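You operate a simulated robot arm through the tools that you are given. There is no shell and no other tool.

You run a simulated robot arm. Do the job below in one go: nothing can be reset, and whatever is moved stays where it is left.

Task
Bleed the trapped air from under the lid.
Fine: open the red inlet valve, open only the vent screw over the air pocket till it is gone, then shut vent and valve. Where these are worked on the way, their far stop is far enough and under half their travel is too little: inlet valve.

It is judged by the outcome, as a careful person would: the job done as asked, and still so three seconds after it is handed in. It fails if anything else is knocked over, pushed out of place, dropped, spilled or broken. Lids that push on must go on centred and level and be pressed home; caps that screw on are set level and turned clockwise until they are tight.

Robot
A 6-joint arm with a two-finger parallel gripper, fixed in place. Base frame: the origin is on the floor under the middle of its stand, x ahead of it, y to its left, z up. Units: m, rad, N and s.
It reaches about 1.066 m from its shoulder. Its first joint turns from -2.897 to 2.897 rad. Payload 3.91 kg.
Tool frame: the origin (TCP) lies between the finger pads and is the grasp point; the fingertips stand 0.03 m ahead of it; z points along the fingers, y is the line along which they close. Largest opening 0.11 m; finger width 0.02, thickness 0.01; the body of the gripper, 0.048 by 0.112 m, starts 0.055 m behind the TCP.
Orientation is told as [roll, pitch, yaw] about the base's x, y, z axes, in that order, counted from this pose: with the fingers straight down and closing along the base's y, the tool's x points along the base's -x, its y along +y and its z along -z.

Tools
- The arm moves only by the tool move_arm. Its arguments are lists of equal length, an entry for each row: "linear": the shift along the base's x, y, z in mm, a list of three; "angular": the turn, a rotation vector about the base's x, y, z in rad, a list of three; "jaw": the gripper command, from -1 (fully open) to 1 (shut), values between in proportion. In form: {"linear": [[dx, dy, dz], ...], "angular": [[ax, ay, az], ...], "jaw": [jaw, ...]}. A call has 1 to 20 rows; each row shifts and turns the commanded pose from where the row before left it. Rows are played at 5 a second. More than 0.05 m and 0.15 rad between two rows, or a gripper value outside its range, and nothing of the call is played. Where a pose cannot be reached the arm comes as near as it can. A force on the tool above 40 N (or 10 N above the force at the start of the call, whichever is more), or a blocked arm, ends the call early, and 0.2 s more pass. The fingers move at their own pace (about 0.153 m/s each) and stop on an object; they squeeze with about 28 N. The grip force told is the motor's: it shows also when the fingers shut on nothing. Time passes only in rows, and 0.2 s behind the last, so rows that do not move let the fingers close. It gives the time, the measured TCP pose, the force on the tool (base axes), the opening and the grip force at its end, in the units of the frame above (readings bear some noise), with the torque about the TCP (base axes, N m) and any sound that the robot's microphone picked up.
- Cameras (640 x 400 px; columns grow to the right, rows downward): "scene" is fixed at [0.2191, -0.6511, 1.6765]; the picture's right is [0.78, -0.62, 0.00], its down [-0.37, -0.47, -0.80] and it looks along [0.50, 0.63, -0.60] (base axes); focal length 343 px, centre (320, 200). "wrist" rides on the gripper at [0.072, 0.017, -0.103] in the tool frame; the picture's right is [-0.23, 0.97, 0.00], its down [-0.76, -0.18, -0.62] and it looks along [-0.61, -0.14, 0.78] (tool axes); focal length 222 px, centre (320, 200). There is no depth. A picture from a camera that has moved, and an enlarged one, comes with that camera's place and axes in the base frame and with its lens.
- camera(camera): a new picture of that camera. No time passes.
- close_up(camera, box): a new picture of the part [left, top, right, bottom] of that camera's present view, enlarged. No time passes.
- job_done(): hands the job in; it is judged then, once.

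Places have to be worked out from the pictures, the camera data and where the tool is seen. Open the gripper and draw the arm clear of the work before you hand the job in, unless the task says otherwise.

The tools are called after "Call:" by a JSON object that holds its "method" and its "body". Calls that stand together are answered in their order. move_arm: Moves the arm, as the interface text tells. Its arguments: {"type":"object","properties":{"linear":{"type":"array"},"angular":{"type":"array"},"jaw":{"type":"array"}},"required":["linear","angular","jaw"]} The other tools are called the same way: camera (camera) takes a picture; close_up (camera, box) takes an enlarged picture of a part of a camera's view; job_done () hands the job in.

At the start:

```text
time: 0.0
ee_pos: [0.4271, 0.3599, 1.2956]
tcp_rot: [0.0, -0.001, 0.0]
contact_force: [-0.4, 0.0, -0.2]
moment: [-0.02, -0.01, 0.0]
gripper_width: 0.11
finger_force: 0.2
```

scene: 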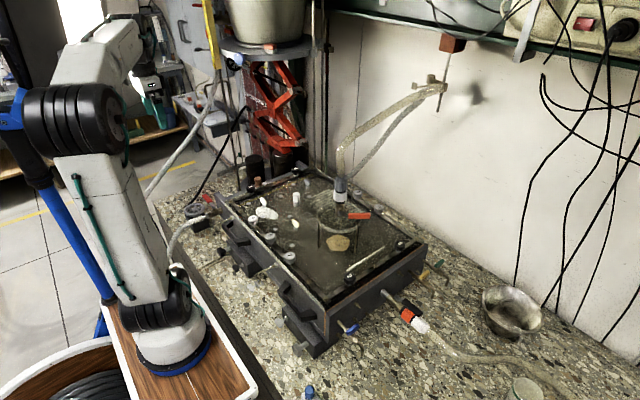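
wrist: 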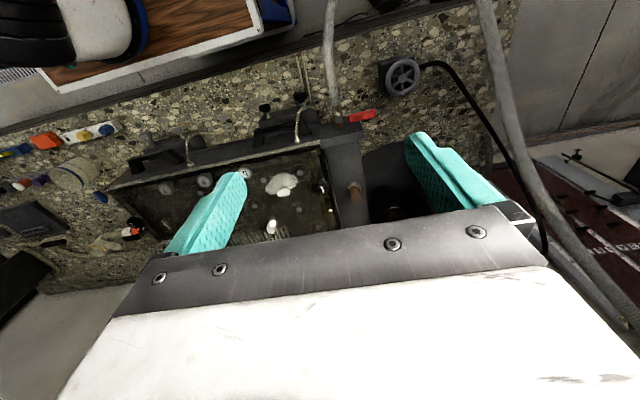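

I start by looking closely at the box and its fittings before moving anything.

Call:
{"method": "close_up", "body": {"camera": "scene", "box": [180, 150, 340, 250]}}

Call:
{"method": "close_up", "body": {"camera": "scene", "box": [280, 150, 440, 250]}}

Call:
{"method": "close_up", "body": {"camera": "scene", "box": [220, 230, 450, 374]}}

Call:
{"method": "close_up", "body": {"camera": "wrist", "box": [100, 50, 440, 262]}}

```text
4.00 times, centred on (260, 200) of scene
camera zoom: at [0.2191, -0.6511, 1.6765], right [0.78, -0.62, 0.0], down [-0.37, -0.47, -0.8], along [0.5, 0.63, -0.6], focal length 1373 px, centre (560, 200)
```

zoom: 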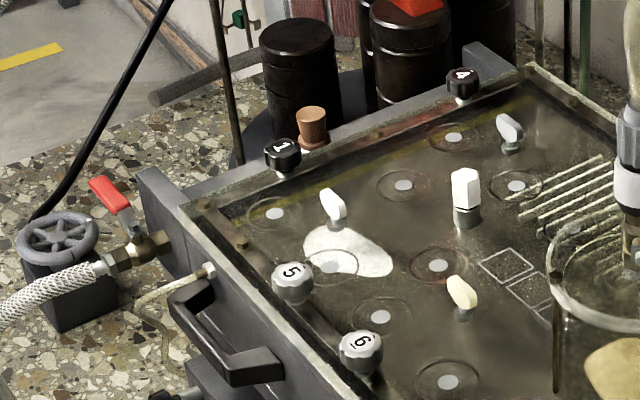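

```text
4.00 times, centred on (360, 200) of scene
camera zoom: at [0.2191, -0.6511, 1.6765], right [0.78, -0.62, 0.0], down [-0.37, -0.47, -0.8], along [0.5, 0.63, -0.6], focal length 1373 px, centre (160, 200)
```

zoom: 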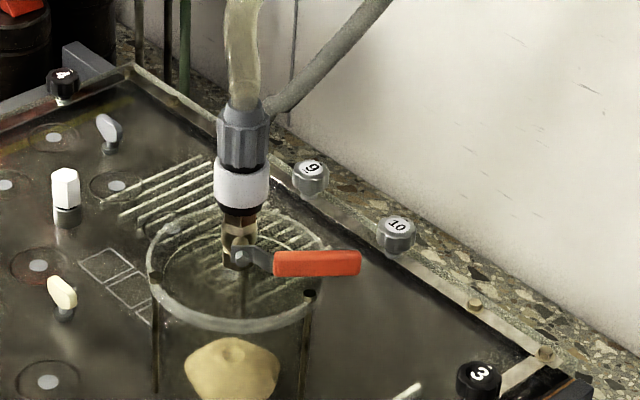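

```text
2.78 times, centred on (335, 302) of scene
camera zoom: at [0.2191, -0.6511, 1.6765], right [0.78, -0.62, 0.0], down [-0.37, -0.47, -0.8], along [0.5, 0.63, -0.6], focal length 953 px, centre (278, -83)
```

zoom: 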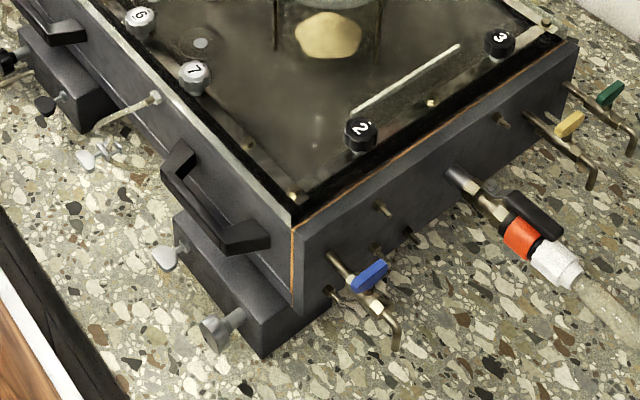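

```text
1.88 times, centred on (270, 156) of wrist
camera zoom: at [0.3559, 0.3777, 1.401], right [0.23, 0.97, 0.0], down [0.76, -0.18, 0.62], along [0.61, -0.14, -0.78], focal length 418 px, centre (414, 283)
```

zoom: 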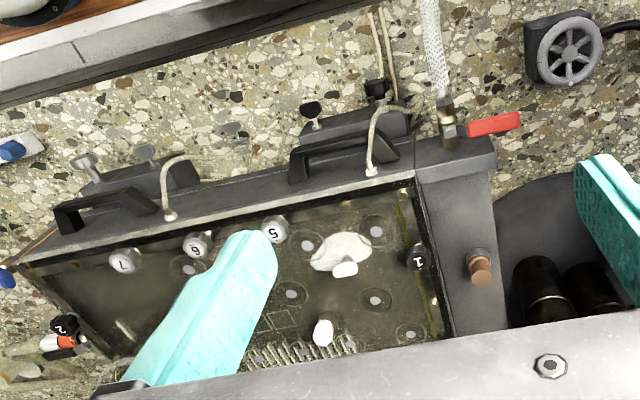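

The white blob under the glass, by a white wing screw at about (0.657, 0.215, 0.96), looks like the air pocket. A red lever with a braided hose sits at about (0.534, 0.38–0.46, 0.90). I raise nothing and only shift the arm high above to get an overhead view with the wrist camera.

Call:
{"method": "move_arm", "body": {"linear": [[30, -20, 0], [30, -25, 0], [30, -25, -10], [30, -20, -20]], "angular": [[0, 0, 0], [0, 0, 0], [0, 0, 0], [0, 0, 0]], "jaw": [-1, -1, -1, -1]}}

Call:
{"method": "camera", "body": {"camera": "wrist"}}

Call:
{"method": "close_up", "body": {"camera": "wrist", "box": [220, 60, 420, 185]}}

```text
time: 1.0
ee_pos: [0.5482, 0.2698, 1.2666]
tcp_rot: [0.0, -0.001, 0.0]
contact_force: [0.3, 0.2, 0.6]
moment: [-0.02, -0.02, 0.02]
gripper_width: 0.1102
finger_force: 0.2
```

```text
taken
camera wrist: at [0.4763, 0.2882, 1.3696], right [0.23, 0.97, 0.0], down [0.76, -0.18, 0.62], along [0.61, -0.14, -0.78], focal length 222 px, centre (320, 200)
```

wrist: 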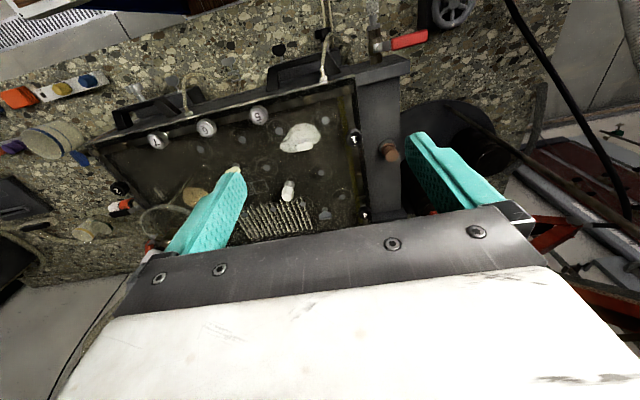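

```text
3.20 times, centred on (320, 122) of wrist
camera zoom: at [0.4763, 0.2882, 1.3696], right [0.23, 0.97, 0.0], down [0.76, -0.18, 0.62], along [0.61, -0.14, -0.78], focal length 711 px, centre (320, 448)
```

zoom: 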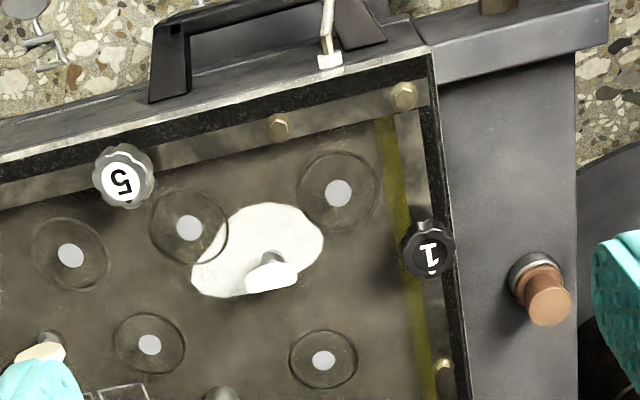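

The white pocket lies under the lid with one white wing vent screw's stem in it; next I look closely at both red levers to be sure which is the inlet.

Call:
{"method": "close_up", "body": {"camera": "wrist", "box": [340, 0, 500, 100]}}

Call:
{"method": "close_up", "body": {"camera": "scene", "box": [180, 180, 244, 220]}}

Call:
{"method": "close_up", "body": {"camera": "scene", "box": [310, 170, 390, 220]}}

Call:
{"method": "close_up", "body": {"camera": "scene", "box": [240, 175, 320, 225]}}

```text
4.00 times, centred on (420, 50) of wrist
camera zoom: at [0.4763, 0.2882, 1.3696], right [0.23, 0.97, 0.0], down [0.76, -0.18, 0.62], along [0.61, -0.14, -0.78], focal length 888 px, centre (-80, 800)
```

zoom: 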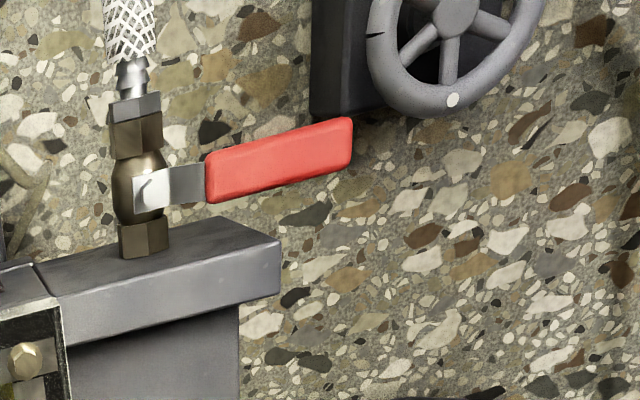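

```text
10.00 times, centred on (212, 200) of scene
camera zoom: at [0.2191, -0.6511, 1.6765], right [0.78, -0.62, 0.0], down [-0.37, -0.47, -0.8], along [0.5, 0.63, -0.6], focal length 3432 px, centre (1400, 200)
```

zoom: 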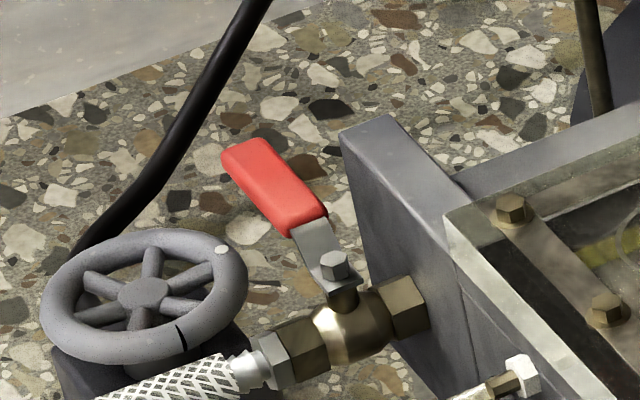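

```text
8.00 times, centred on (350, 195) of scene
camera zoom: at [0.2191, -0.6511, 1.6765], right [0.78, -0.62, 0.0], down [-0.37, -0.47, -0.8], along [0.5, 0.63, -0.6], focal length 2746 px, centre (80, 240)
```

zoom: 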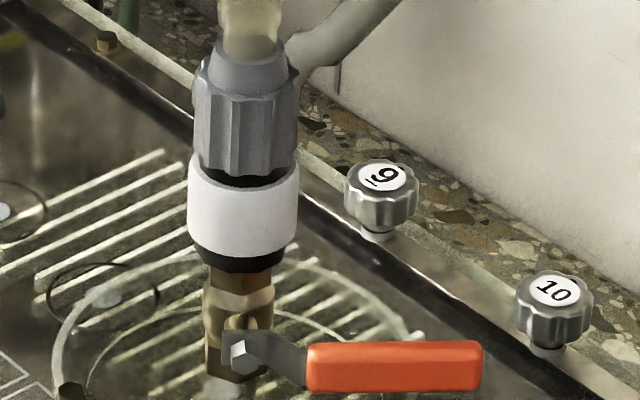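

```text
8.00 times, centred on (280, 200) of scene
camera zoom: at [0.2191, -0.6511, 1.6765], right [0.78, -0.62, 0.0], down [-0.37, -0.47, -0.8], along [0.5, 0.63, -0.6], focal length 2746 px, centre (640, 200)
```

zoom: 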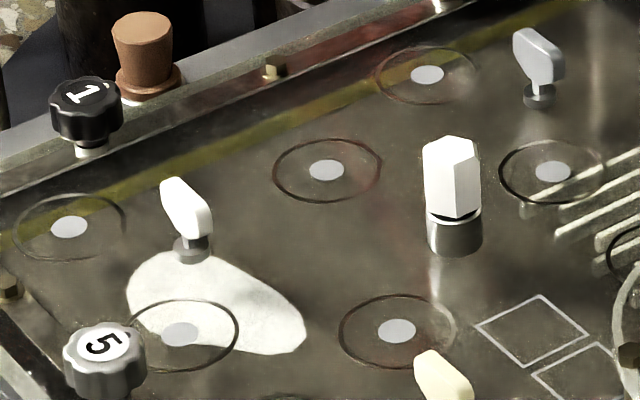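

The left lever, red with the braided hose going into the box wall, is the inlet (lever across the pipe, so shut); the one on the column is orange and on a vertical pipe, so I leave it alone. I move above the red lever for a closer look.

Call:
{"method": "move_arm", "body": {"linear": [[-10, 40, -20], [-10, 40, -30], [-9, 40, -35], [-8, 34, -35], [0, 0, -30], [0, 0, -30], [0, 0, -20]], "angular": [[0, 0, 0], [0, 0, 0], [0, 0, 0], [0, 0, 0], [0, 0, 0], [0, 0, 0], [0, 0, 0]], "jaw": [-1, -1, -1, -1, -1, -1, -1]}}

Call:
{"method": "camera", "body": {"camera": "wrist"}}

Call:
{"method": "camera", "body": {"camera": "scene"}}

```text
refused: row 2 steps farther than a row can; nothing moved
```

```text
taken
camera wrist: at [0.4763, 0.2882, 1.3696], right [0.23, 0.97, 0.0], down [0.76, -0.18, 0.62], along [0.61, -0.14, -0.78], focal length 222 px, centre (320, 200)
```

wrist: 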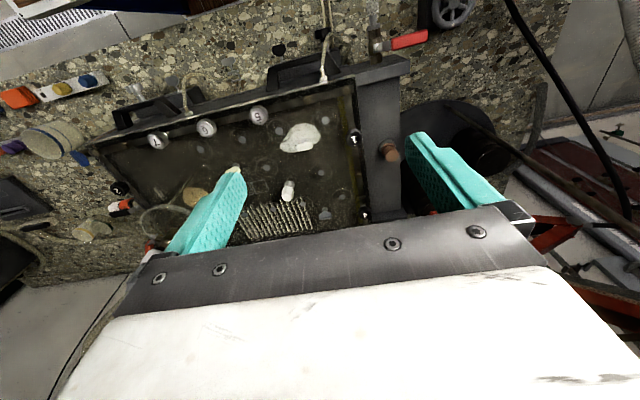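

```text
taken
```

scene: 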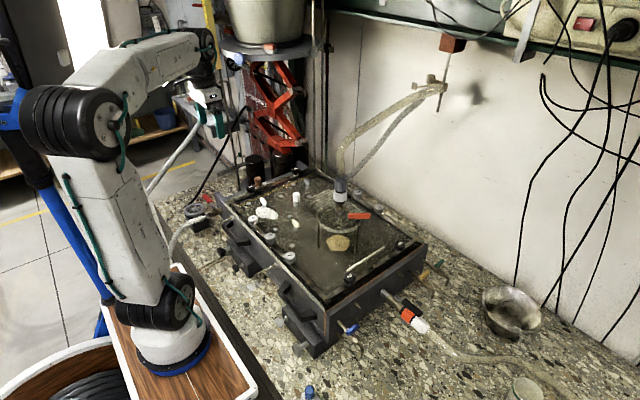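

The move was refused because a row was over 50 mm; I repeat it with smaller steps.

Call:
{"method": "move_arm", "body": {"linear": [[-6, 30, -20], [-6, 30, -25], [-6, 30, -30], [-6, 30, -30], [-6, 20, -35], [-7, 14, -35], [0, 0, -35]], "angular": [[0, 0, 0], [0, 0, 0], [0, 0, 0], [0, 0, 0], [0, 0, 0], [0, 0, 0], [0, 0, 0]], "jaw": [-1, -1, -1, -1, -1, -1, -1]}}

Call:
{"method": "camera", "body": {"camera": "wrist"}}

Call:
{"method": "camera", "body": {"camera": "scene"}}

```text
time: 2.6
ee_pos: [0.5091, 0.4248, 1.0564]
tcp_rot: [0.002, 0.0, -0.001]
contact_force: [0.1, 0.4, -0.1]
moment: [-0.01, -0.02, -0.01]
gripper_width: 0.1099
finger_force: 0.1
```

```text
taken
camera wrist: at [0.4387, 0.4414, 1.1603], right [0.23, 0.97, 0.0], down [0.76, -0.18, 0.62], along [0.61, -0.14, -0.78], focal length 222 px, centre (320, 200)
```

wrist: 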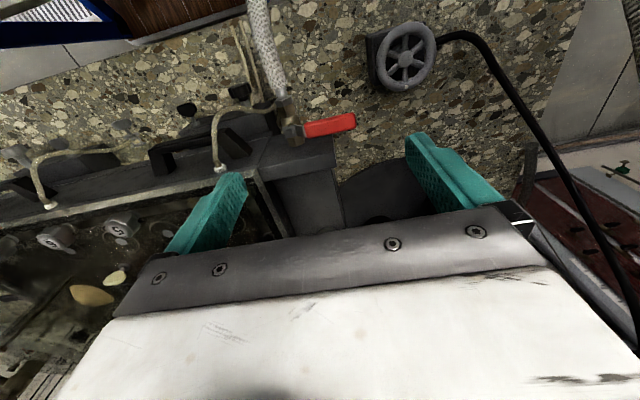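

```text
taken
```

scene: 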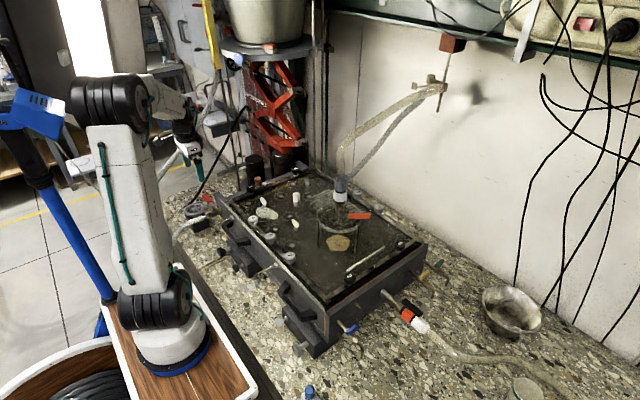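

Call:
{"method": "close_up", "body": {"camera": "wrist", "box": [240, 60, 400, 160]}}

Call:
{"method": "close_up", "body": {"camera": "scene", "box": [150, 120, 246, 220]}}

```text
4.00 times, centred on (320, 110) of wrist
camera zoom: at [0.4387, 0.4414, 1.1603], right [0.23, 0.97, 0.0], down [0.76, -0.18, 0.62], along [0.61, -0.14, -0.78], focal length 888 px, centre (320, 560)
```

zoom: 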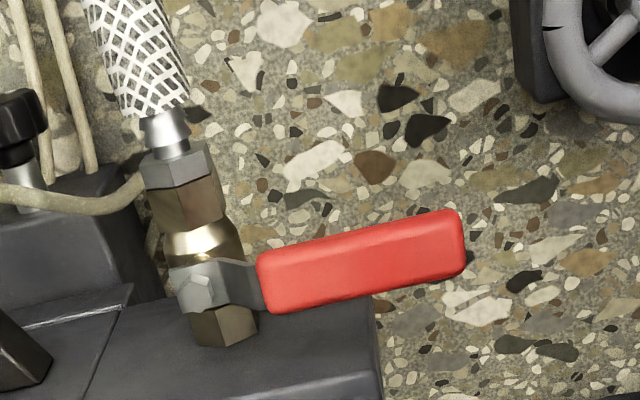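

```text
4.00 times, centred on (198, 170) of scene
camera zoom: at [0.2191, -0.6511, 1.6765], right [0.78, -0.62, 0.0], down [-0.37, -0.47, -0.8], along [0.5, 0.63, -0.6], focal length 1373 px, centre (808, 320)
```

zoom: 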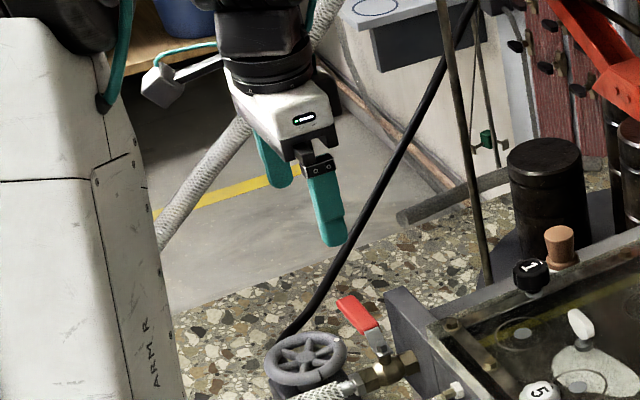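

The lever pivot comes out at about (0.537, 0.380, 0.893) and its red end at (0.537, 0.462, 0.90), with the box plate at x≈0.566 ending at y≈0.431. I shut the fingers and go over the spot just behind (+x of) the lever's end, then descend halfway to check.

Call:
{"method": "move_arm", "body": {"linear": [[20, 10, 0], [20, 10, 0], [19, 8, 0], [0, 0, -35], [0, 0, -35], [0, 0, 0]], "angular": [[0, 0, 0], [0, 0, 0], [0, 0, 0], [0, 0, 0], [0, 0, 0], [0, 0, 0]], "jaw": [1, 1, 1, 1, 1, 1]}}

Call:
{"method": "camera", "body": {"camera": "wrist"}}

Call:
{"method": "close_up", "body": {"camera": "scene", "box": [165, 150, 261, 210]}}

```text
time: 4.0
ee_pos: [0.5709, 0.4516, 0.986]
tcp_rot: [0.001, 0.001, 0.0]
contact_force: [0.1, -0.1, -0.4]
moment: [0.05, 0.01, 0.0]
gripper_width: 0.0
finger_force: 28.2
```

```text
taken
camera wrist: at [0.4981, 0.4697, 1.0901], right [0.23, 0.97, 0.0], down [0.76, -0.18, 0.62], along [0.61, -0.14, -0.78], focal length 222 px, centre (320, 200)
```

wrist: 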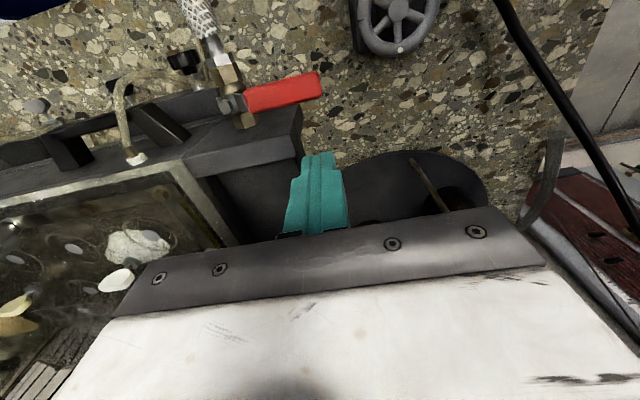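

```text
6.67 times, centred on (213, 180) of scene
camera zoom: at [0.2191, -0.6511, 1.6765], right [0.78, -0.62, 0.0], down [-0.37, -0.47, -0.8], along [0.5, 0.63, -0.6], focal length 2288 px, centre (1033, 333)
```

zoom: 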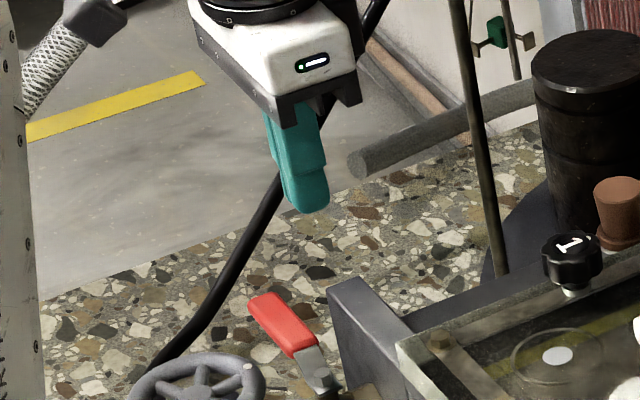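

The tip of the shut fingers is seen where expected, clear of both lever and plate. I lower to lever height (TCP z≈0.91).

Call:
{"method": "move_arm", "body": {"linear": [[-3, 0, -30], [0, 0, -30], [0, 1, -16], [0, 0, 0]], "angular": [[0, 0, 0], [0, 0, 0], [0, 0, 0], [0, 0, 0]], "jaw": [1, 1, 1, 1]}}

Call:
{"method": "camera", "body": {"camera": "wrist"}}

Call:
{"method": "close_up", "body": {"camera": "scene", "box": [165, 165, 261, 225]}}

```text
time: 5.0
ee_pos: [0.5674, 0.4536, 0.91]
tcp_rot: [0.0, 0.0, 0.0]
contact_force: [0.1, 0.6, 0.3]
moment: [0.02, -0.04, -0.03]
gripper_width: 0.0
finger_force: 27.6
```

```text
taken
camera wrist: at [0.4954, 0.4714, 1.0138], right [0.23, 0.97, 0.0], down [0.76, -0.18, 0.62], along [0.61, -0.14, -0.78], focal length 222 px, centre (320, 200)
```

wrist: 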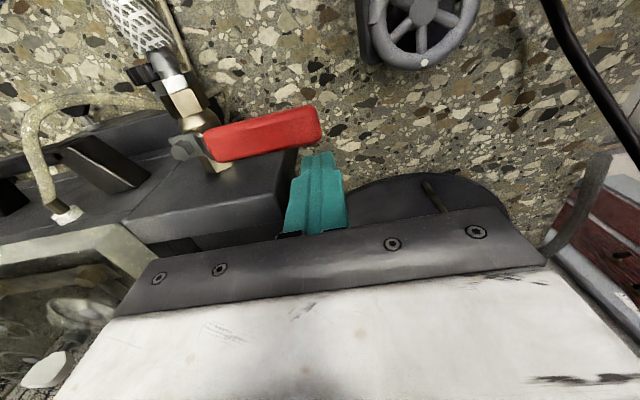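

```text
6.67 times, centred on (213, 195) of scene
camera zoom: at [0.2191, -0.6511, 1.6765], right [0.78, -0.62, 0.0], down [-0.37, -0.47, -0.8], along [0.5, 0.63, -0.6], focal length 2288 px, centre (1033, 233)
```

zoom: 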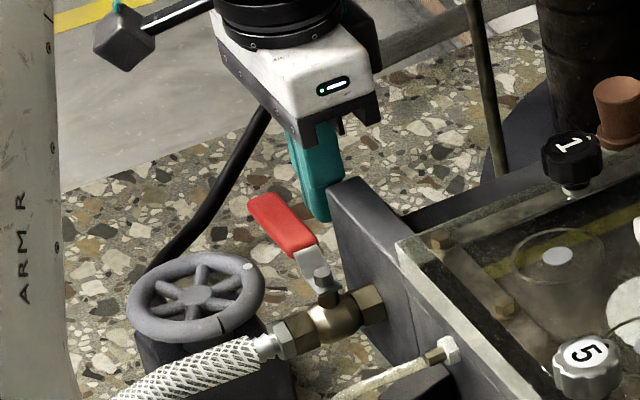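

The fingers are on the +x side of the lever's end, level with it. I push the lever in an arc about its pivot toward −x (counter-clockwise), first about 30°, and watch the force.

Call:
{"method": "move_arm", "body": {"linear": [[-7, -1, 0], [-6.5, -0.5, 0], [-9.5, 1.6, 0], [-9.7, 0.3, 0], [-9.7, -0.9, 0], [-9.4, -2.1, 0]], "angular": [[0, 0, 0], [0, 0, 0], [0, 0, 0], [0, 0, 0], [0, 0, 0], [0, 0, 0]], "jaw": [1, 1, 1, 1, 1, 1]}}

Call:
{"method": "camera", "body": {"camera": "wrist"}}

Call:
{"method": "close_up", "body": {"camera": "scene", "box": [165, 165, 261, 225]}}

```text
time: 6.4
ee_pos: [0.5138, 0.4518, 0.9109]
tcp_rot: [-0.002, -0.002, -0.001]
contact_force: [0.9, 0.3, -1.0]
moment: [0.03, -0.04, -0.02]
gripper_width: 0.0
finger_force: 28.1
```

```text
taken
camera wrist: at [0.4427, 0.4687, 1.0151], right [0.23, 0.97, 0.0], down [0.76, -0.18, 0.62], along [0.61, -0.14, -0.78], focal length 222 px, centre (320, 200)
```

wrist: 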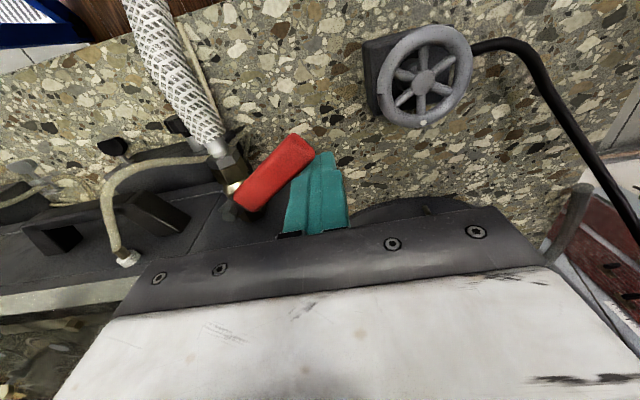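

```text
6.67 times, centred on (213, 195) of scene
camera zoom: at [0.2191, -0.6511, 1.6765], right [0.78, -0.62, 0.0], down [-0.37, -0.47, -0.8], along [0.5, 0.63, -0.6], focal length 2288 px, centre (1033, 233)
```

zoom: 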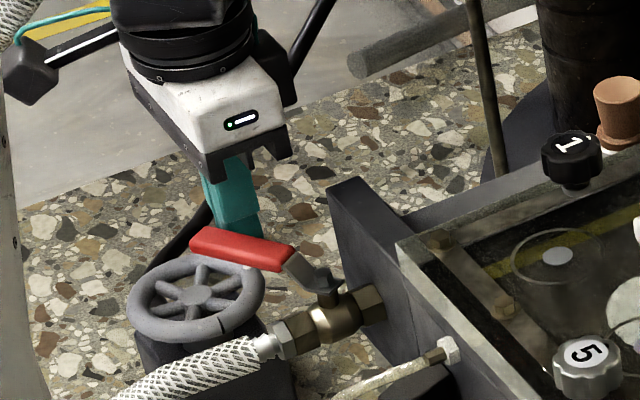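

The lever follows with almost no force. I carry on along the arc to the open stop over the hose.

Call:
{"method": "move_arm", "body": {"linear": [[-9, -3.6, 0], [-8.6, -4.5, 0], [-7.9, -5.6, 0], [-7.1, -6.6, 0], [-6.1, -7.4, 0], [-5.1, -8.3, 0], [-4.1, -8.7, 0], [-2.8, -9.3, 0]], "angular": [[0, 0, 0], [0, 0, 0], [0, 0, 0], [0, 0, 0], [0, 0, 0], [0, 0, 0], [0, 0, 0], [0, 0, 0]], "jaw": [1, 1, 1, 1, 1, 1, 1, 1]}}

Call:
{"method": "camera", "body": {"camera": "wrist"}}

Call:
{"method": "close_up", "body": {"camera": "scene", "box": [165, 165, 261, 225]}}

```text
time: 8.2
ee_pos: [0.4647, 0.3972, 0.9103]
tcp_rot: [0.004, -0.001, -0.001]
contact_force: [4.6, 13.3, -3.3]
moment: [0.09, -0.01, 0.13]
gripper_width: 0.0
finger_force: 27.9
```

```text
taken
camera wrist: at [0.3926, 0.4157, 1.015], right [0.23, 0.97, 0.0], down [0.76, -0.18, 0.62], along [0.61, -0.14, -0.78], focal length 222 px, centre (320, 200)
```

wrist: 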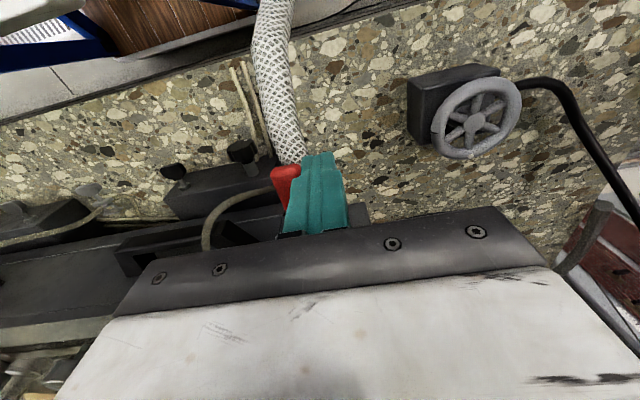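

```text
6.67 times, centred on (213, 195) of scene
camera zoom: at [0.2191, -0.6511, 1.6765], right [0.78, -0.62, 0.0], down [-0.37, -0.47, -0.8], along [0.5, 0.63, -0.6], focal length 2288 px, centre (1033, 233)
```

zoom: 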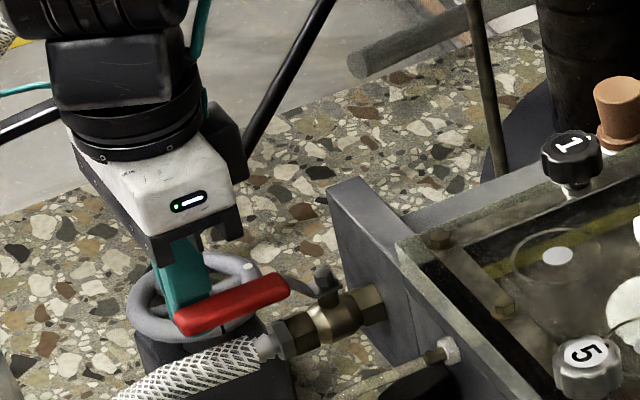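

The lever now lies along the pipe and the force has jumped to 13 N, which suggests the stop. I press 2 mm more to confirm, then back off and look.

Call:
{"method": "move_arm", "body": {"linear": [[0, -2, 0], [0, 0, 0]], "angular": [[0, 0, 0], [0, 0, 0]], "jaw": [1, 1]}}

Call:
{"method": "close_up", "body": {"camera": "scene", "box": [165, 165, 261, 225]}}

Call:
{"method": "close_up", "body": {"camera": "scene", "box": [240, 175, 320, 225]}}

```text
time: 8.9
ee_pos: [0.4656, 0.3977, 0.9112]
tcp_rot: [0.005, -0.002, 0.002]
contact_force: [-3.2, 21.2, -13.3]
moment: [0.22, 0.14, 0.17]
gripper_width: 0.0002
finger_force: 28.1
stopped in row 2: the force on the tool passed its limit at 44 N (the readings are from after the stop); the commanded pose is now the measured one
```

```text
6.67 times, centred on (213, 195) of scene
camera zoom: at [0.2191, -0.6511, 1.6765], right [0.78, -0.62, 0.0], down [-0.37, -0.47, -0.8], along [0.5, 0.63, -0.6], focal length 2288 px, centre (1033, 233)
```

zoom: 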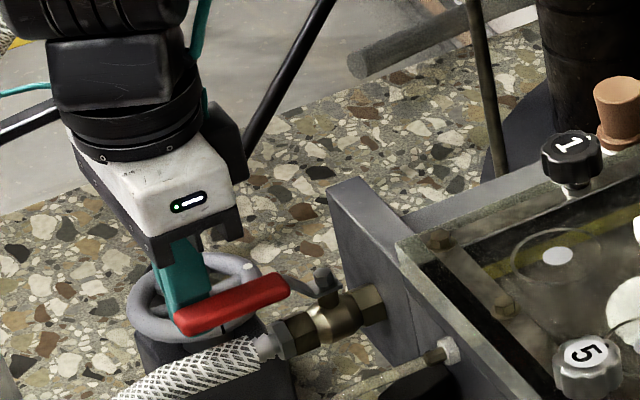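

```text
8.00 times, centred on (280, 200) of scene
camera zoom: at [0.2191, -0.6511, 1.6765], right [0.78, -0.62, 0.0], down [-0.37, -0.47, -0.8], along [0.5, 0.63, -0.6], focal length 2746 px, centre (640, 200)
```

zoom: 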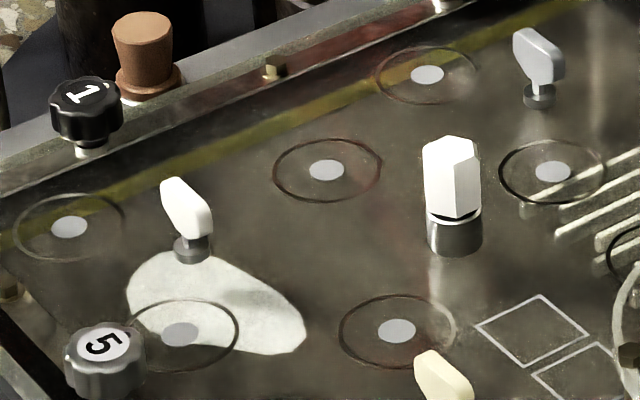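

The force climbed over 40 N with no more motion, so the lever is hard on its open stop. I back off, rise, and go above the vent screw (about (0.658, 0.216)) turning the tool −90° so the fingers will close along x, across the wing.

Call:
{"method": "move_arm", "body": {"linear": [[0, 6, 0], [0, 6, 10], [0, 0, 40], [0, 0, 40], [0, 0, 40], [0, 0, 30]], "angular": [[0, 0, 0], [0, 0, 0], [0, 0, 0], [0, 0, 0], [0, 0, 0], [0, 0, 0]], "jaw": [1, 1, 1, 1, 1, 1]}}

Call:
{"method": "move_arm", "body": {"linear": [[18, -16, 4], [18, -16, 4], [18, -16, 4], [18, -16, 4], [18, -16, 0], [18, -15, 0], [18, -15, 0], [18, -15, 0], [18, -15, 0], [18, -15, 0], [16, -15, 0]], "angular": [[0, 0, -0.1428], [0, 0, -0.1428], [0, 0, -0.1428], [0, 0, -0.1428], [0, 0, -0.1428], [0, 0, -0.1428], [0, 0, -0.1428], [0, 0, -0.1428], [0, 0, -0.1428], [0, 0, -0.1428], [0, 0, -0.1428]], "jaw": [1, 1, 1, 1, 1, 1, 0.6, 0.4, 0.2, 0.2, 0.2]}}

Call:
{"method": "camera", "body": {"camera": "wrist"}}

Call:
{"method": "camera", "body": {"camera": "scene"}}

```text
time: 10.3
ee_pos: [0.4639, 0.4083, 1.0709]
tcp_rot: [0.005, -0.002, -0.002]
contact_force: [0.4, 0.1, -0.4]
moment: [0.01, 0.05, -0.01]
gripper_width: 0.0001
finger_force: 28.3
```

```text
time: 12.7
ee_pos: [0.6604, 0.2382, 1.0881]
tcp_rot: [0.005, -0.002, -1.575]
contact_force: [-0.2, -0.8, 0.9]
moment: [-0.01, 0.01, -0.02]
gripper_width: 0.044
finger_force: 0.1
```

```text
taken
camera wrist: at [0.6775, 0.3115, 1.1924], right [0.97, -0.23, 0.01], down [-0.18, -0.76, 0.62], along [-0.14, -0.61, -0.78], focal length 222 px, centre (320, 200)
```

wrist: 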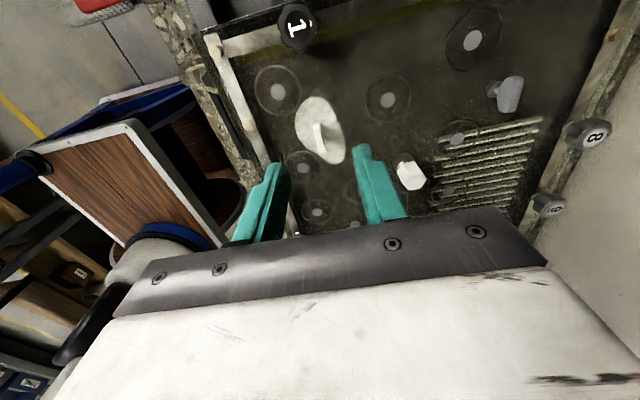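

```text
taken
```

scene: 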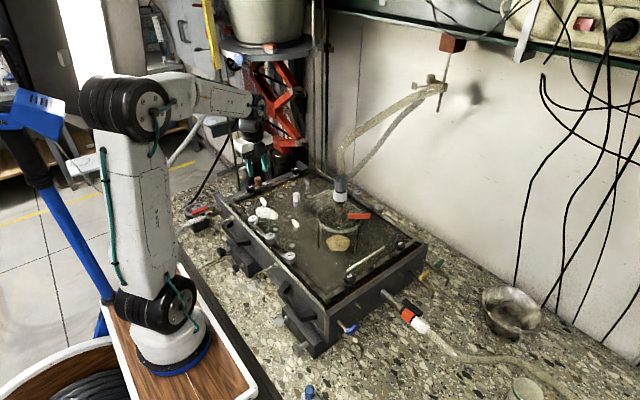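

Call:
{"method": "close_up", "body": {"camera": "wrist", "box": [240, 70, 400, 170]}}

Call:
{"method": "close_up", "body": {"camera": "scene", "box": [220, 150, 316, 210]}}

```text
4.00 times, centred on (320, 120) of wrist
camera zoom: at [0.6775, 0.3115, 1.1924], right [0.97, -0.23, 0.01], down [-0.18, -0.76, 0.62], along [-0.14, -0.61, -0.78], focal length 888 px, centre (320, 520)
```

zoom: 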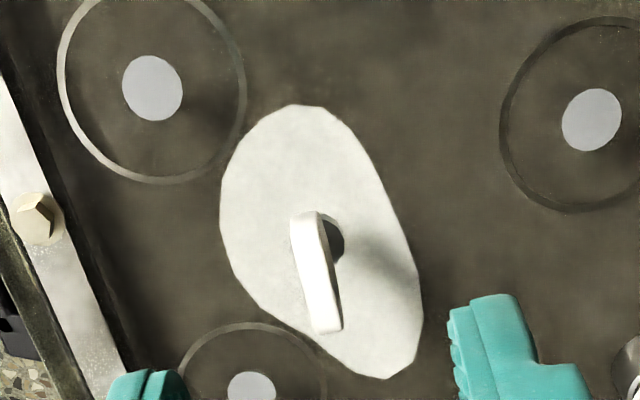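

```text
6.67 times, centred on (268, 180) of scene
camera zoom: at [0.2191, -0.6511, 1.6765], right [0.78, -0.62, 0.0], down [-0.37, -0.47, -0.8], along [0.5, 0.63, -0.6], focal length 2288 px, centre (667, 333)
```

zoom: 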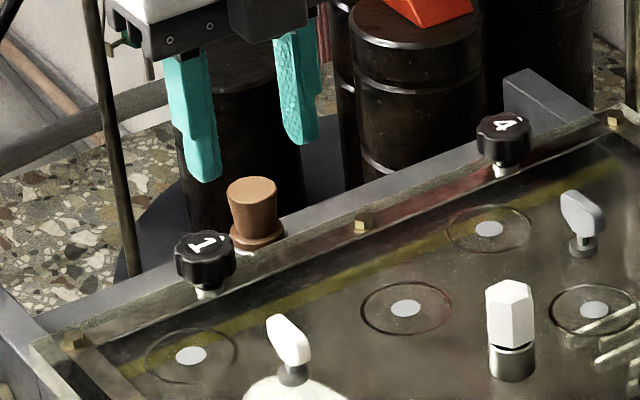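

The wing vent screw's blade runs along y from about y=0.202 to 0.235 at x≈0.656, its top near z≈0.97, and it stands in the pocket. I centre over it and descend to just above its top to check alignment.

Call:
{"method": "move_arm", "body": {"linear": [[-2, -10, 0], [-2.4, -11, 0], [0, 0, -30], [0, 0, -30], [0, 0, -20], [0, 0, 0]], "angular": [[0, 0, 0], [0, 0, 0], [0, 0, 0], [0, 0, 0], [0, 0, 0], [0, 0, 0]], "jaw": [0.2, 0.2, 0.2, 0.2, 0.2, 0.2]}}

Call:
{"method": "close_up", "body": {"camera": "wrist", "box": [200, 80, 440, 230]}}

Call:
{"method": "close_up", "body": {"camera": "scene", "box": [220, 160, 316, 220]}}

```text
time: 14.1
ee_pos: [0.6554, 0.2177, 1.0078]
tcp_rot: [0.006, -0.002, -1.57]
contact_force: [0.3, -0.1, 0.6]
moment: [-0.02, 0.0, -0.04]
gripper_width: 0.0439
finger_force: 0.1
```

```text
2.67 times, centred on (320, 155) of wrist
camera zoom: at [0.6729, 0.2908, 1.1111], right [0.97, -0.23, 0.01], down [-0.18, -0.76, 0.62], along [-0.14, -0.61, -0.78], focal length 592 px, centre (320, 320)
```

zoom: 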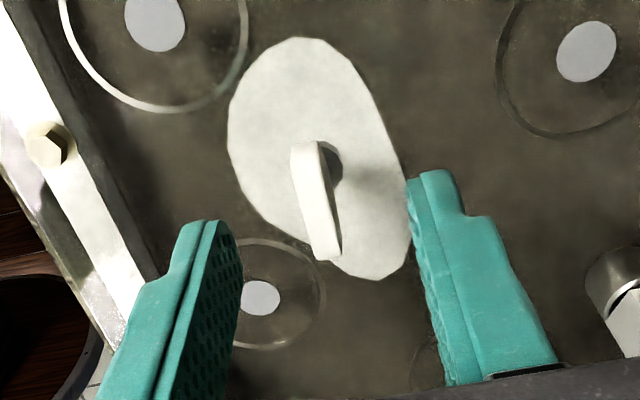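

```text
6.67 times, centred on (268, 190) of scene
camera zoom: at [0.2191, -0.6511, 1.6765], right [0.78, -0.62, 0.0], down [-0.37, -0.47, -0.8], along [0.5, 0.63, -0.6], focal length 2288 px, centre (667, 267)
```

zoom: 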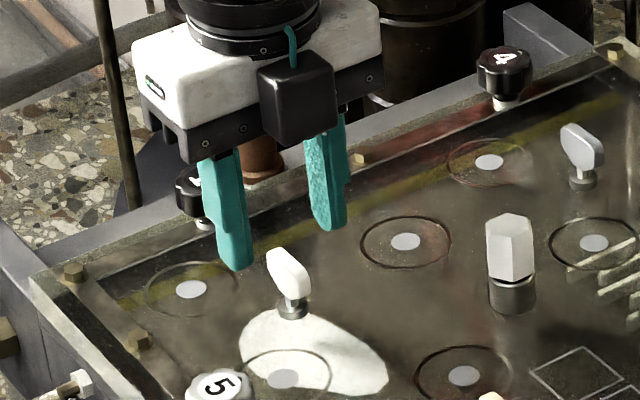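

The fingers straddle the wing centrally and square to it. I descend so the tips are about 13 mm above the lid, and close on the wing.

Call:
{"method": "move_arm", "body": {"linear": [[0, 0, -16], [0, 0, -16], [0, 0, 0], [0, 0, 0], [0, 0, 0], [0, 0, 0]], "angular": [[0, 0, 0], [0, 0, 0], [0, 0, 0], [0, 0, 0], [0, 0, 0], [0, 0, 0]], "jaw": [0.2, 0.2, 0.2, 0.6, 1, 1]}}

Call:
{"method": "close_up", "body": {"camera": "wrist", "box": [200, 80, 440, 230]}}

Call:
{"method": "close_up", "body": {"camera": "scene", "box": [220, 160, 316, 220]}}

```text
time: 15.5
ee_pos: [0.6557, 0.2177, 0.9758]
tcp_rot: [0.003, -0.004, -1.571]
contact_force: [-11.0, -0.8, -2.6]
moment: [0.33, 0.71, -0.02]
gripper_width: 0.008
finger_force: 45.0
```

```text
2.67 times, centred on (320, 155) of wrist
camera zoom: at [0.6721, 0.2908, 1.0796], right [0.97, -0.23, 0.0], down [-0.18, -0.76, 0.62], along [-0.14, -0.61, -0.78], focal length 592 px, centre (320, 320)
```

zoom: 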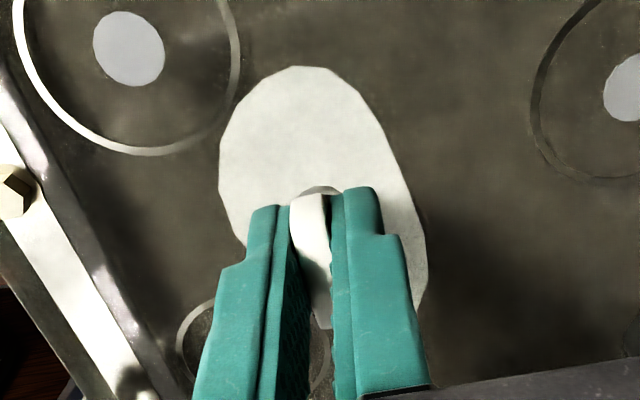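

```text
6.67 times, centred on (268, 190) of scene
camera zoom: at [0.2191, -0.6511, 1.6765], right [0.78, -0.62, 0.0], down [-0.37, -0.47, -0.8], along [0.5, 0.63, -0.6], focal length 2288 px, centre (667, 267)
```

zoom: 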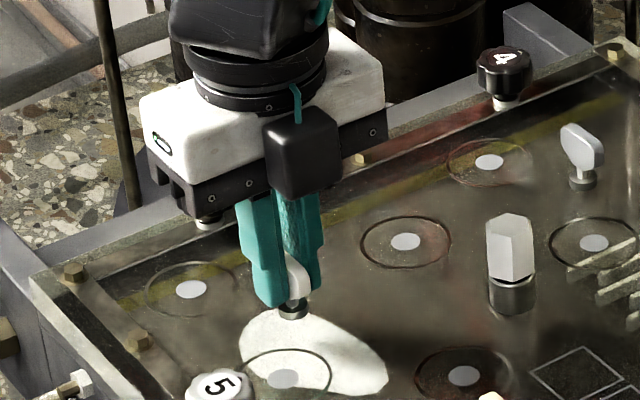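

The wing is held (8 mm), but −11 N sideways says the tool sits a little too far +x. I shift −x by 1.5 mm to centre it.

Call:
{"method": "move_arm", "body": {"linear": [[-1, 0, 0], [-0.5, 0, 0], [0, 0, 0]], "angular": [[0, 0, 0], [0, 0, 0], [0, 0, 0]], "jaw": [1, 1, 1]}}

```text
time: 16.3
ee_pos: [0.6556, 0.2168, 0.9756]
tcp_rot: [0.006, -0.002, -1.571]
contact_force: [-5.1, 2.9, -8.6]
moment: [-1.09, 0.65, 0.04]
gripper_width: 0.0079
finger_force: 44.8
```

The side force eased to −5 N. I now turn the screw counter-clockwise in small steps, about 0.5 rad first, and check force and pocket.

Call:
{"method": "move_arm", "body": {"linear": [[-0.5, 0, 0], [0, 0, 0], [0, 0, 0], [0, 0, 0], [0, 0, 0]], "angular": [[0, 0, 0.1], [0, 0, 0.1], [0, 0, 0.1], [0, 0, 0.1], [0, 0, 0.1]], "jaw": [1, 1, 1, 1, 1]}}

Call:
{"method": "close_up", "body": {"camera": "wrist", "box": [200, 80, 440, 230]}}

Call:
{"method": "close_up", "body": {"camera": "scene", "box": [220, 160, 316, 220]}}

```text
time: 17.5
ee_pos: [0.6539, 0.2167, 0.9756]
tcp_rot: [0.006, -0.001, -1.069]
contact_force: [-11.8, -2.4, -4.8]
moment: [-0.87, 0.41, -0.05]
gripper_width: 0.0077
finger_force: 45.1
```

```text
2.67 times, centred on (320, 155) of wrist
camera zoom: at [0.6338, 0.2894, 1.0796], right [0.96, 0.27, 0.0], down [0.21, -0.75, 0.62], along [0.17, -0.6, -0.78], focal length 592 px, centre (320, 320)
```

zoom: 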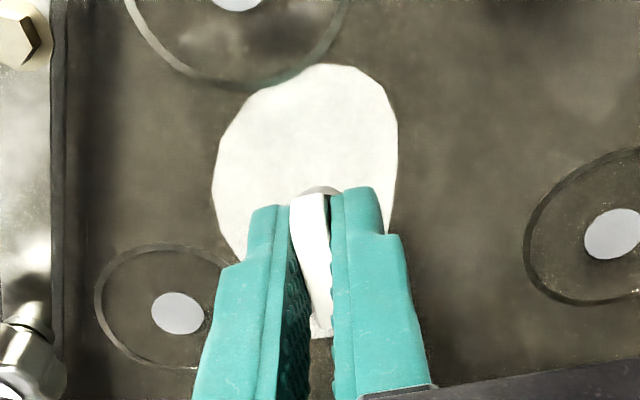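

```text
6.67 times, centred on (268, 190) of scene
camera zoom: at [0.2191, -0.6511, 1.6765], right [0.78, -0.62, 0.0], down [-0.37, -0.47, -0.8], along [0.5, 0.63, -0.6], focal length 2288 px, centre (667, 267)
```

zoom: 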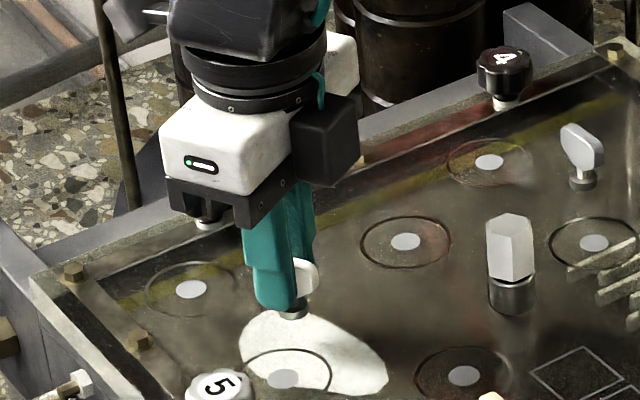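

The wing follows the tool with almost no torque and the pocket is still there. I continue counter-clockwise another 0.9 rad, easing 1 mm toward −x where the side force points.

Call:
{"method": "move_arm", "body": {"linear": [[-0.5, 0, 0], [-0.5, 0, 0.1], [0, 0, 0.1], [0, 0, 0], [0, 0, 0.1], [0, 0, 0]], "angular": [[0, 0, 0.15], [0, 0, 0.15], [0, 0, 0.15], [0, 0, 0.15], [0, 0, 0.15], [0, 0, 0.15]], "jaw": [1, 1, 1, 1, 1, 1]}}

Call:
{"method": "close_up", "body": {"camera": "wrist", "box": [200, 80, 440, 230]}}

Call:
{"method": "close_up", "body": {"camera": "scene", "box": [220, 160, 316, 220]}}

```text
time: 18.9
ee_pos: [0.653, 0.215, 0.9755]
tcp_rot: [0.003, 0.0, -0.171]
contact_force: [-20.5, -25.5, -7.3]
moment: [-1.14, -0.6, -0.08]
gripper_width: 0.0078
finger_force: 45.0
```

```text
2.67 times, centred on (320, 155) of wrist
camera zoom: at [0.5844, 0.2444, 1.0798], right [0.39, 0.92, 0.0], down [0.72, -0.31, 0.62], along [0.57, -0.24, -0.78], focal length 592 px, centre (320, 320)
```

zoom: 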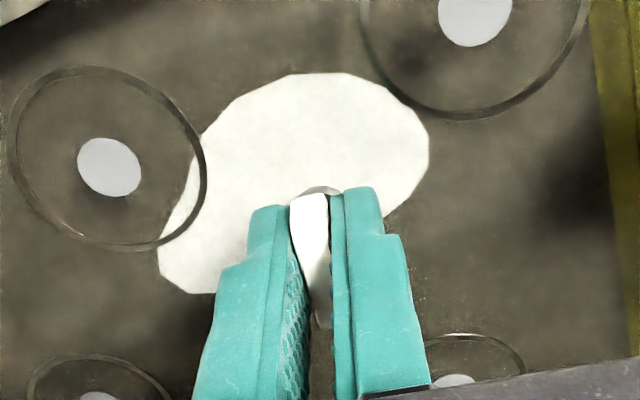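

```text
6.67 times, centred on (268, 190) of scene
camera zoom: at [0.2191, -0.6511, 1.6765], right [0.78, -0.62, 0.0], down [-0.37, -0.47, -0.8], along [0.5, 0.63, -0.6], focal length 2288 px, centre (667, 267)
```

zoom: 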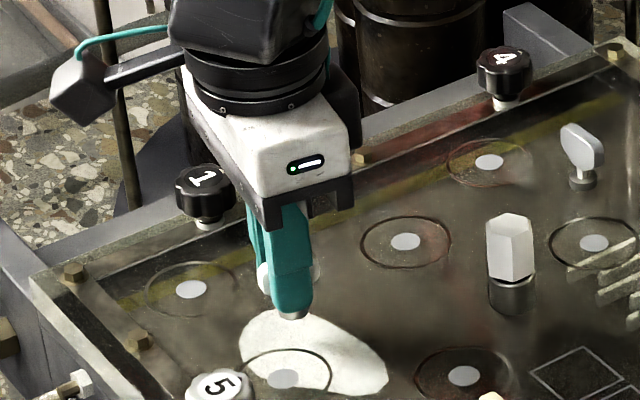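

Side forces have built up to about 30 N, pointing −x/−y, so the screw axis is a little off my rotation centre. I relieve that by shifting, then read the force and look for bleeding.

Call:
{"method": "move_arm", "body": {"linear": [[-1, -1.5, 0], [-0.5, -1, 0], [0, 0, 0]], "angular": [[0, 0, 0], [0, 0, 0], [0, 0, 0]], "jaw": [1, 1, 1]}}

Call:
{"method": "close_up", "body": {"camera": "wrist", "box": [200, 80, 440, 230]}}

```text
time: 19.7
ee_pos: [0.653, 0.2155, 0.9761]
tcp_rot: [0.006, -0.002, -0.17]
contact_force: [-4.4, -6.9, -15.5]
moment: [-0.76, 0.97, -0.01]
gripper_width: 0.0078
finger_force: 44.9
```

```text
2.67 times, centred on (320, 155) of wrist
camera zoom: at [0.5841, 0.2442, 1.0797], right [0.39, 0.92, 0.01], down [0.72, -0.31, 0.62], along [0.58, -0.24, -0.78], focal length 592 px, centre (320, 320)
```

zoom: 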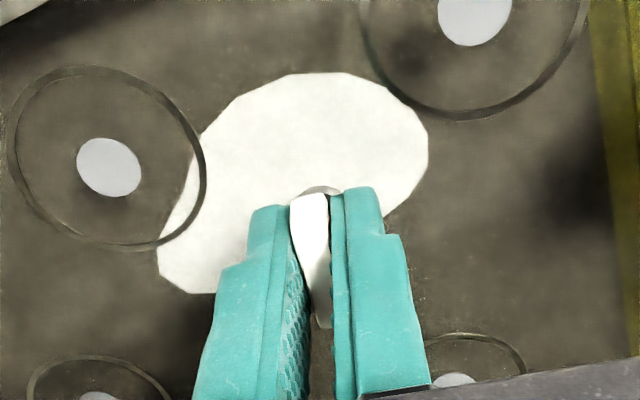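

The forces dropped after the shift; the pocket is unchanged after about 80° of turn. I continue counter-clockwise another 1.5 rad, following the small circle about the estimated axis (0.655, 0.2145).

Call:
{"method": "move_arm", "body": {"linear": [[0.1, -0.37, 0], [0.1, -0.37, 0], [0.1, -0.37, 0], [0.1, -0.37, 0], [0.1, -0.37, 0]], "angular": [[0, 0, 0.15], [0, 0, 0.15], [0, 0, 0.15], [0, 0, 0.15], [0, 0, 0.15]], "jaw": [1, 1, 1, 1, 1]}}

Call:
{"method": "close_up", "body": {"camera": "wrist", "box": [200, 80, 440, 230]}}

Call:
{"method": "close_up", "body": {"camera": "scene", "box": [220, 160, 316, 220]}}

```text
time: 20.9
ee_pos: [0.653, 0.2133, 0.9762]
tcp_rot: [0.005, -0.002, 0.581]
contact_force: [2.1, 5.3, -20.4]
moment: [-0.53, -0.45, -0.03]
gripper_width: 0.0079
finger_force: 45.0
```

```text
2.67 times, centred on (320, 155) of wrist
camera zoom: at [0.5837, 0.1878, 1.0797], right [-0.34, 0.94, 0.01], down [0.74, 0.27, 0.62], along [0.58, 0.22, -0.78], focal length 592 px, centre (320, 320)
```

zoom: 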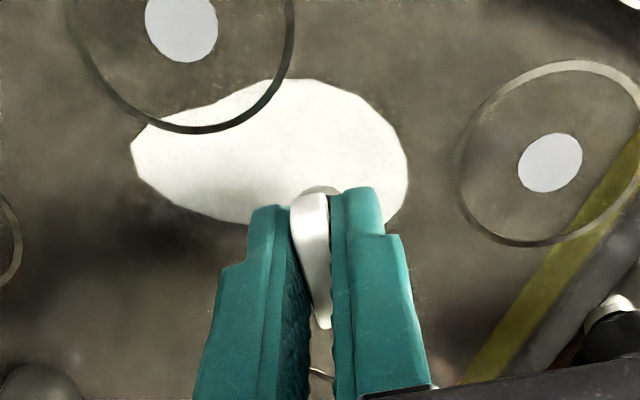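

```text
6.67 times, centred on (268, 190) of scene
camera zoom: at [0.2191, -0.6511, 1.6765], right [0.78, -0.62, 0.0], down [-0.37, -0.47, -0.8], along [0.5, 0.63, -0.6], focal length 2288 px, centre (667, 267)
```

zoom: 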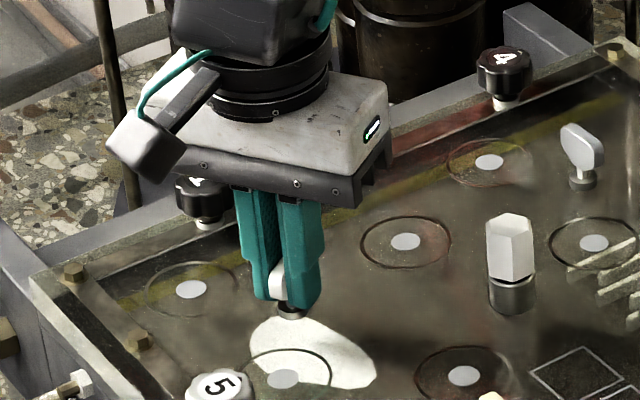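

The pocket is shrinking: the vent is now open and bleeding. I hold here, ease 1 mm down to relieve the vertical pull, and wait in short spells while watching it.

Call:
{"method": "move_arm", "body": {"linear": [[0, 0, -0.5], [0, 0, -0.5], [0, 0, 0]], "angular": [[0, 0, 0], [0, 0, 0], [0, 0, 0]], "jaw": [1, 1, 1]}}

Call:
{"method": "close_up", "body": {"camera": "scene", "box": [220, 160, 316, 220]}}

Call:
{"method": "close_up", "body": {"camera": "wrist", "box": [200, 80, 440, 230]}}

```text
time: 21.7
ee_pos: [0.6539, 0.2129, 0.9768]
tcp_rot: [0.006, -0.004, 0.579]
contact_force: [4.7, 11.6, -0.2]
moment: [-1.13, 0.71, 0.03]
gripper_width: 0.0079
finger_force: 45.2
```

```text
6.67 times, centred on (268, 190) of scene
camera zoom: at [0.2191, -0.6511, 1.6765], right [0.78, -0.62, 0.0], down [-0.37, -0.47, -0.8], along [0.5, 0.63, -0.6], focal length 2288 px, centre (667, 267)
```

zoom: 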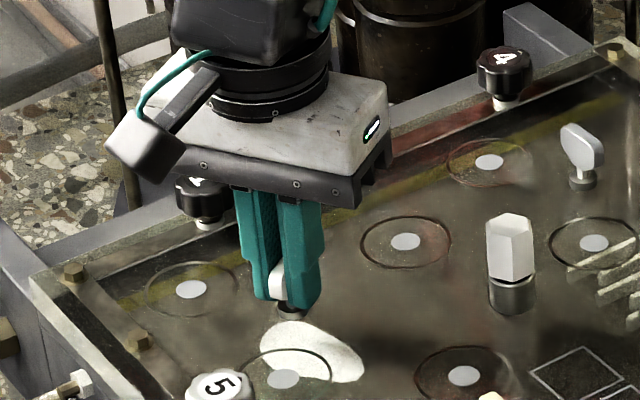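

```text
2.67 times, centred on (320, 155) of wrist
camera zoom: at [0.5835, 0.1879, 1.0796], right [-0.34, 0.94, 0.01], down [0.73, 0.26, 0.62], along [0.59, 0.22, -0.78], focal length 592 px, centre (320, 320)
```

zoom: 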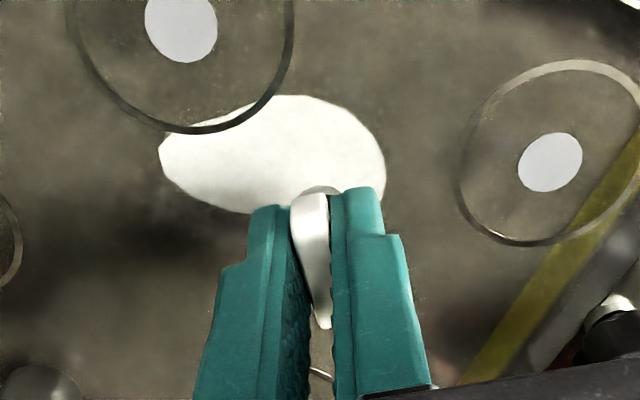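

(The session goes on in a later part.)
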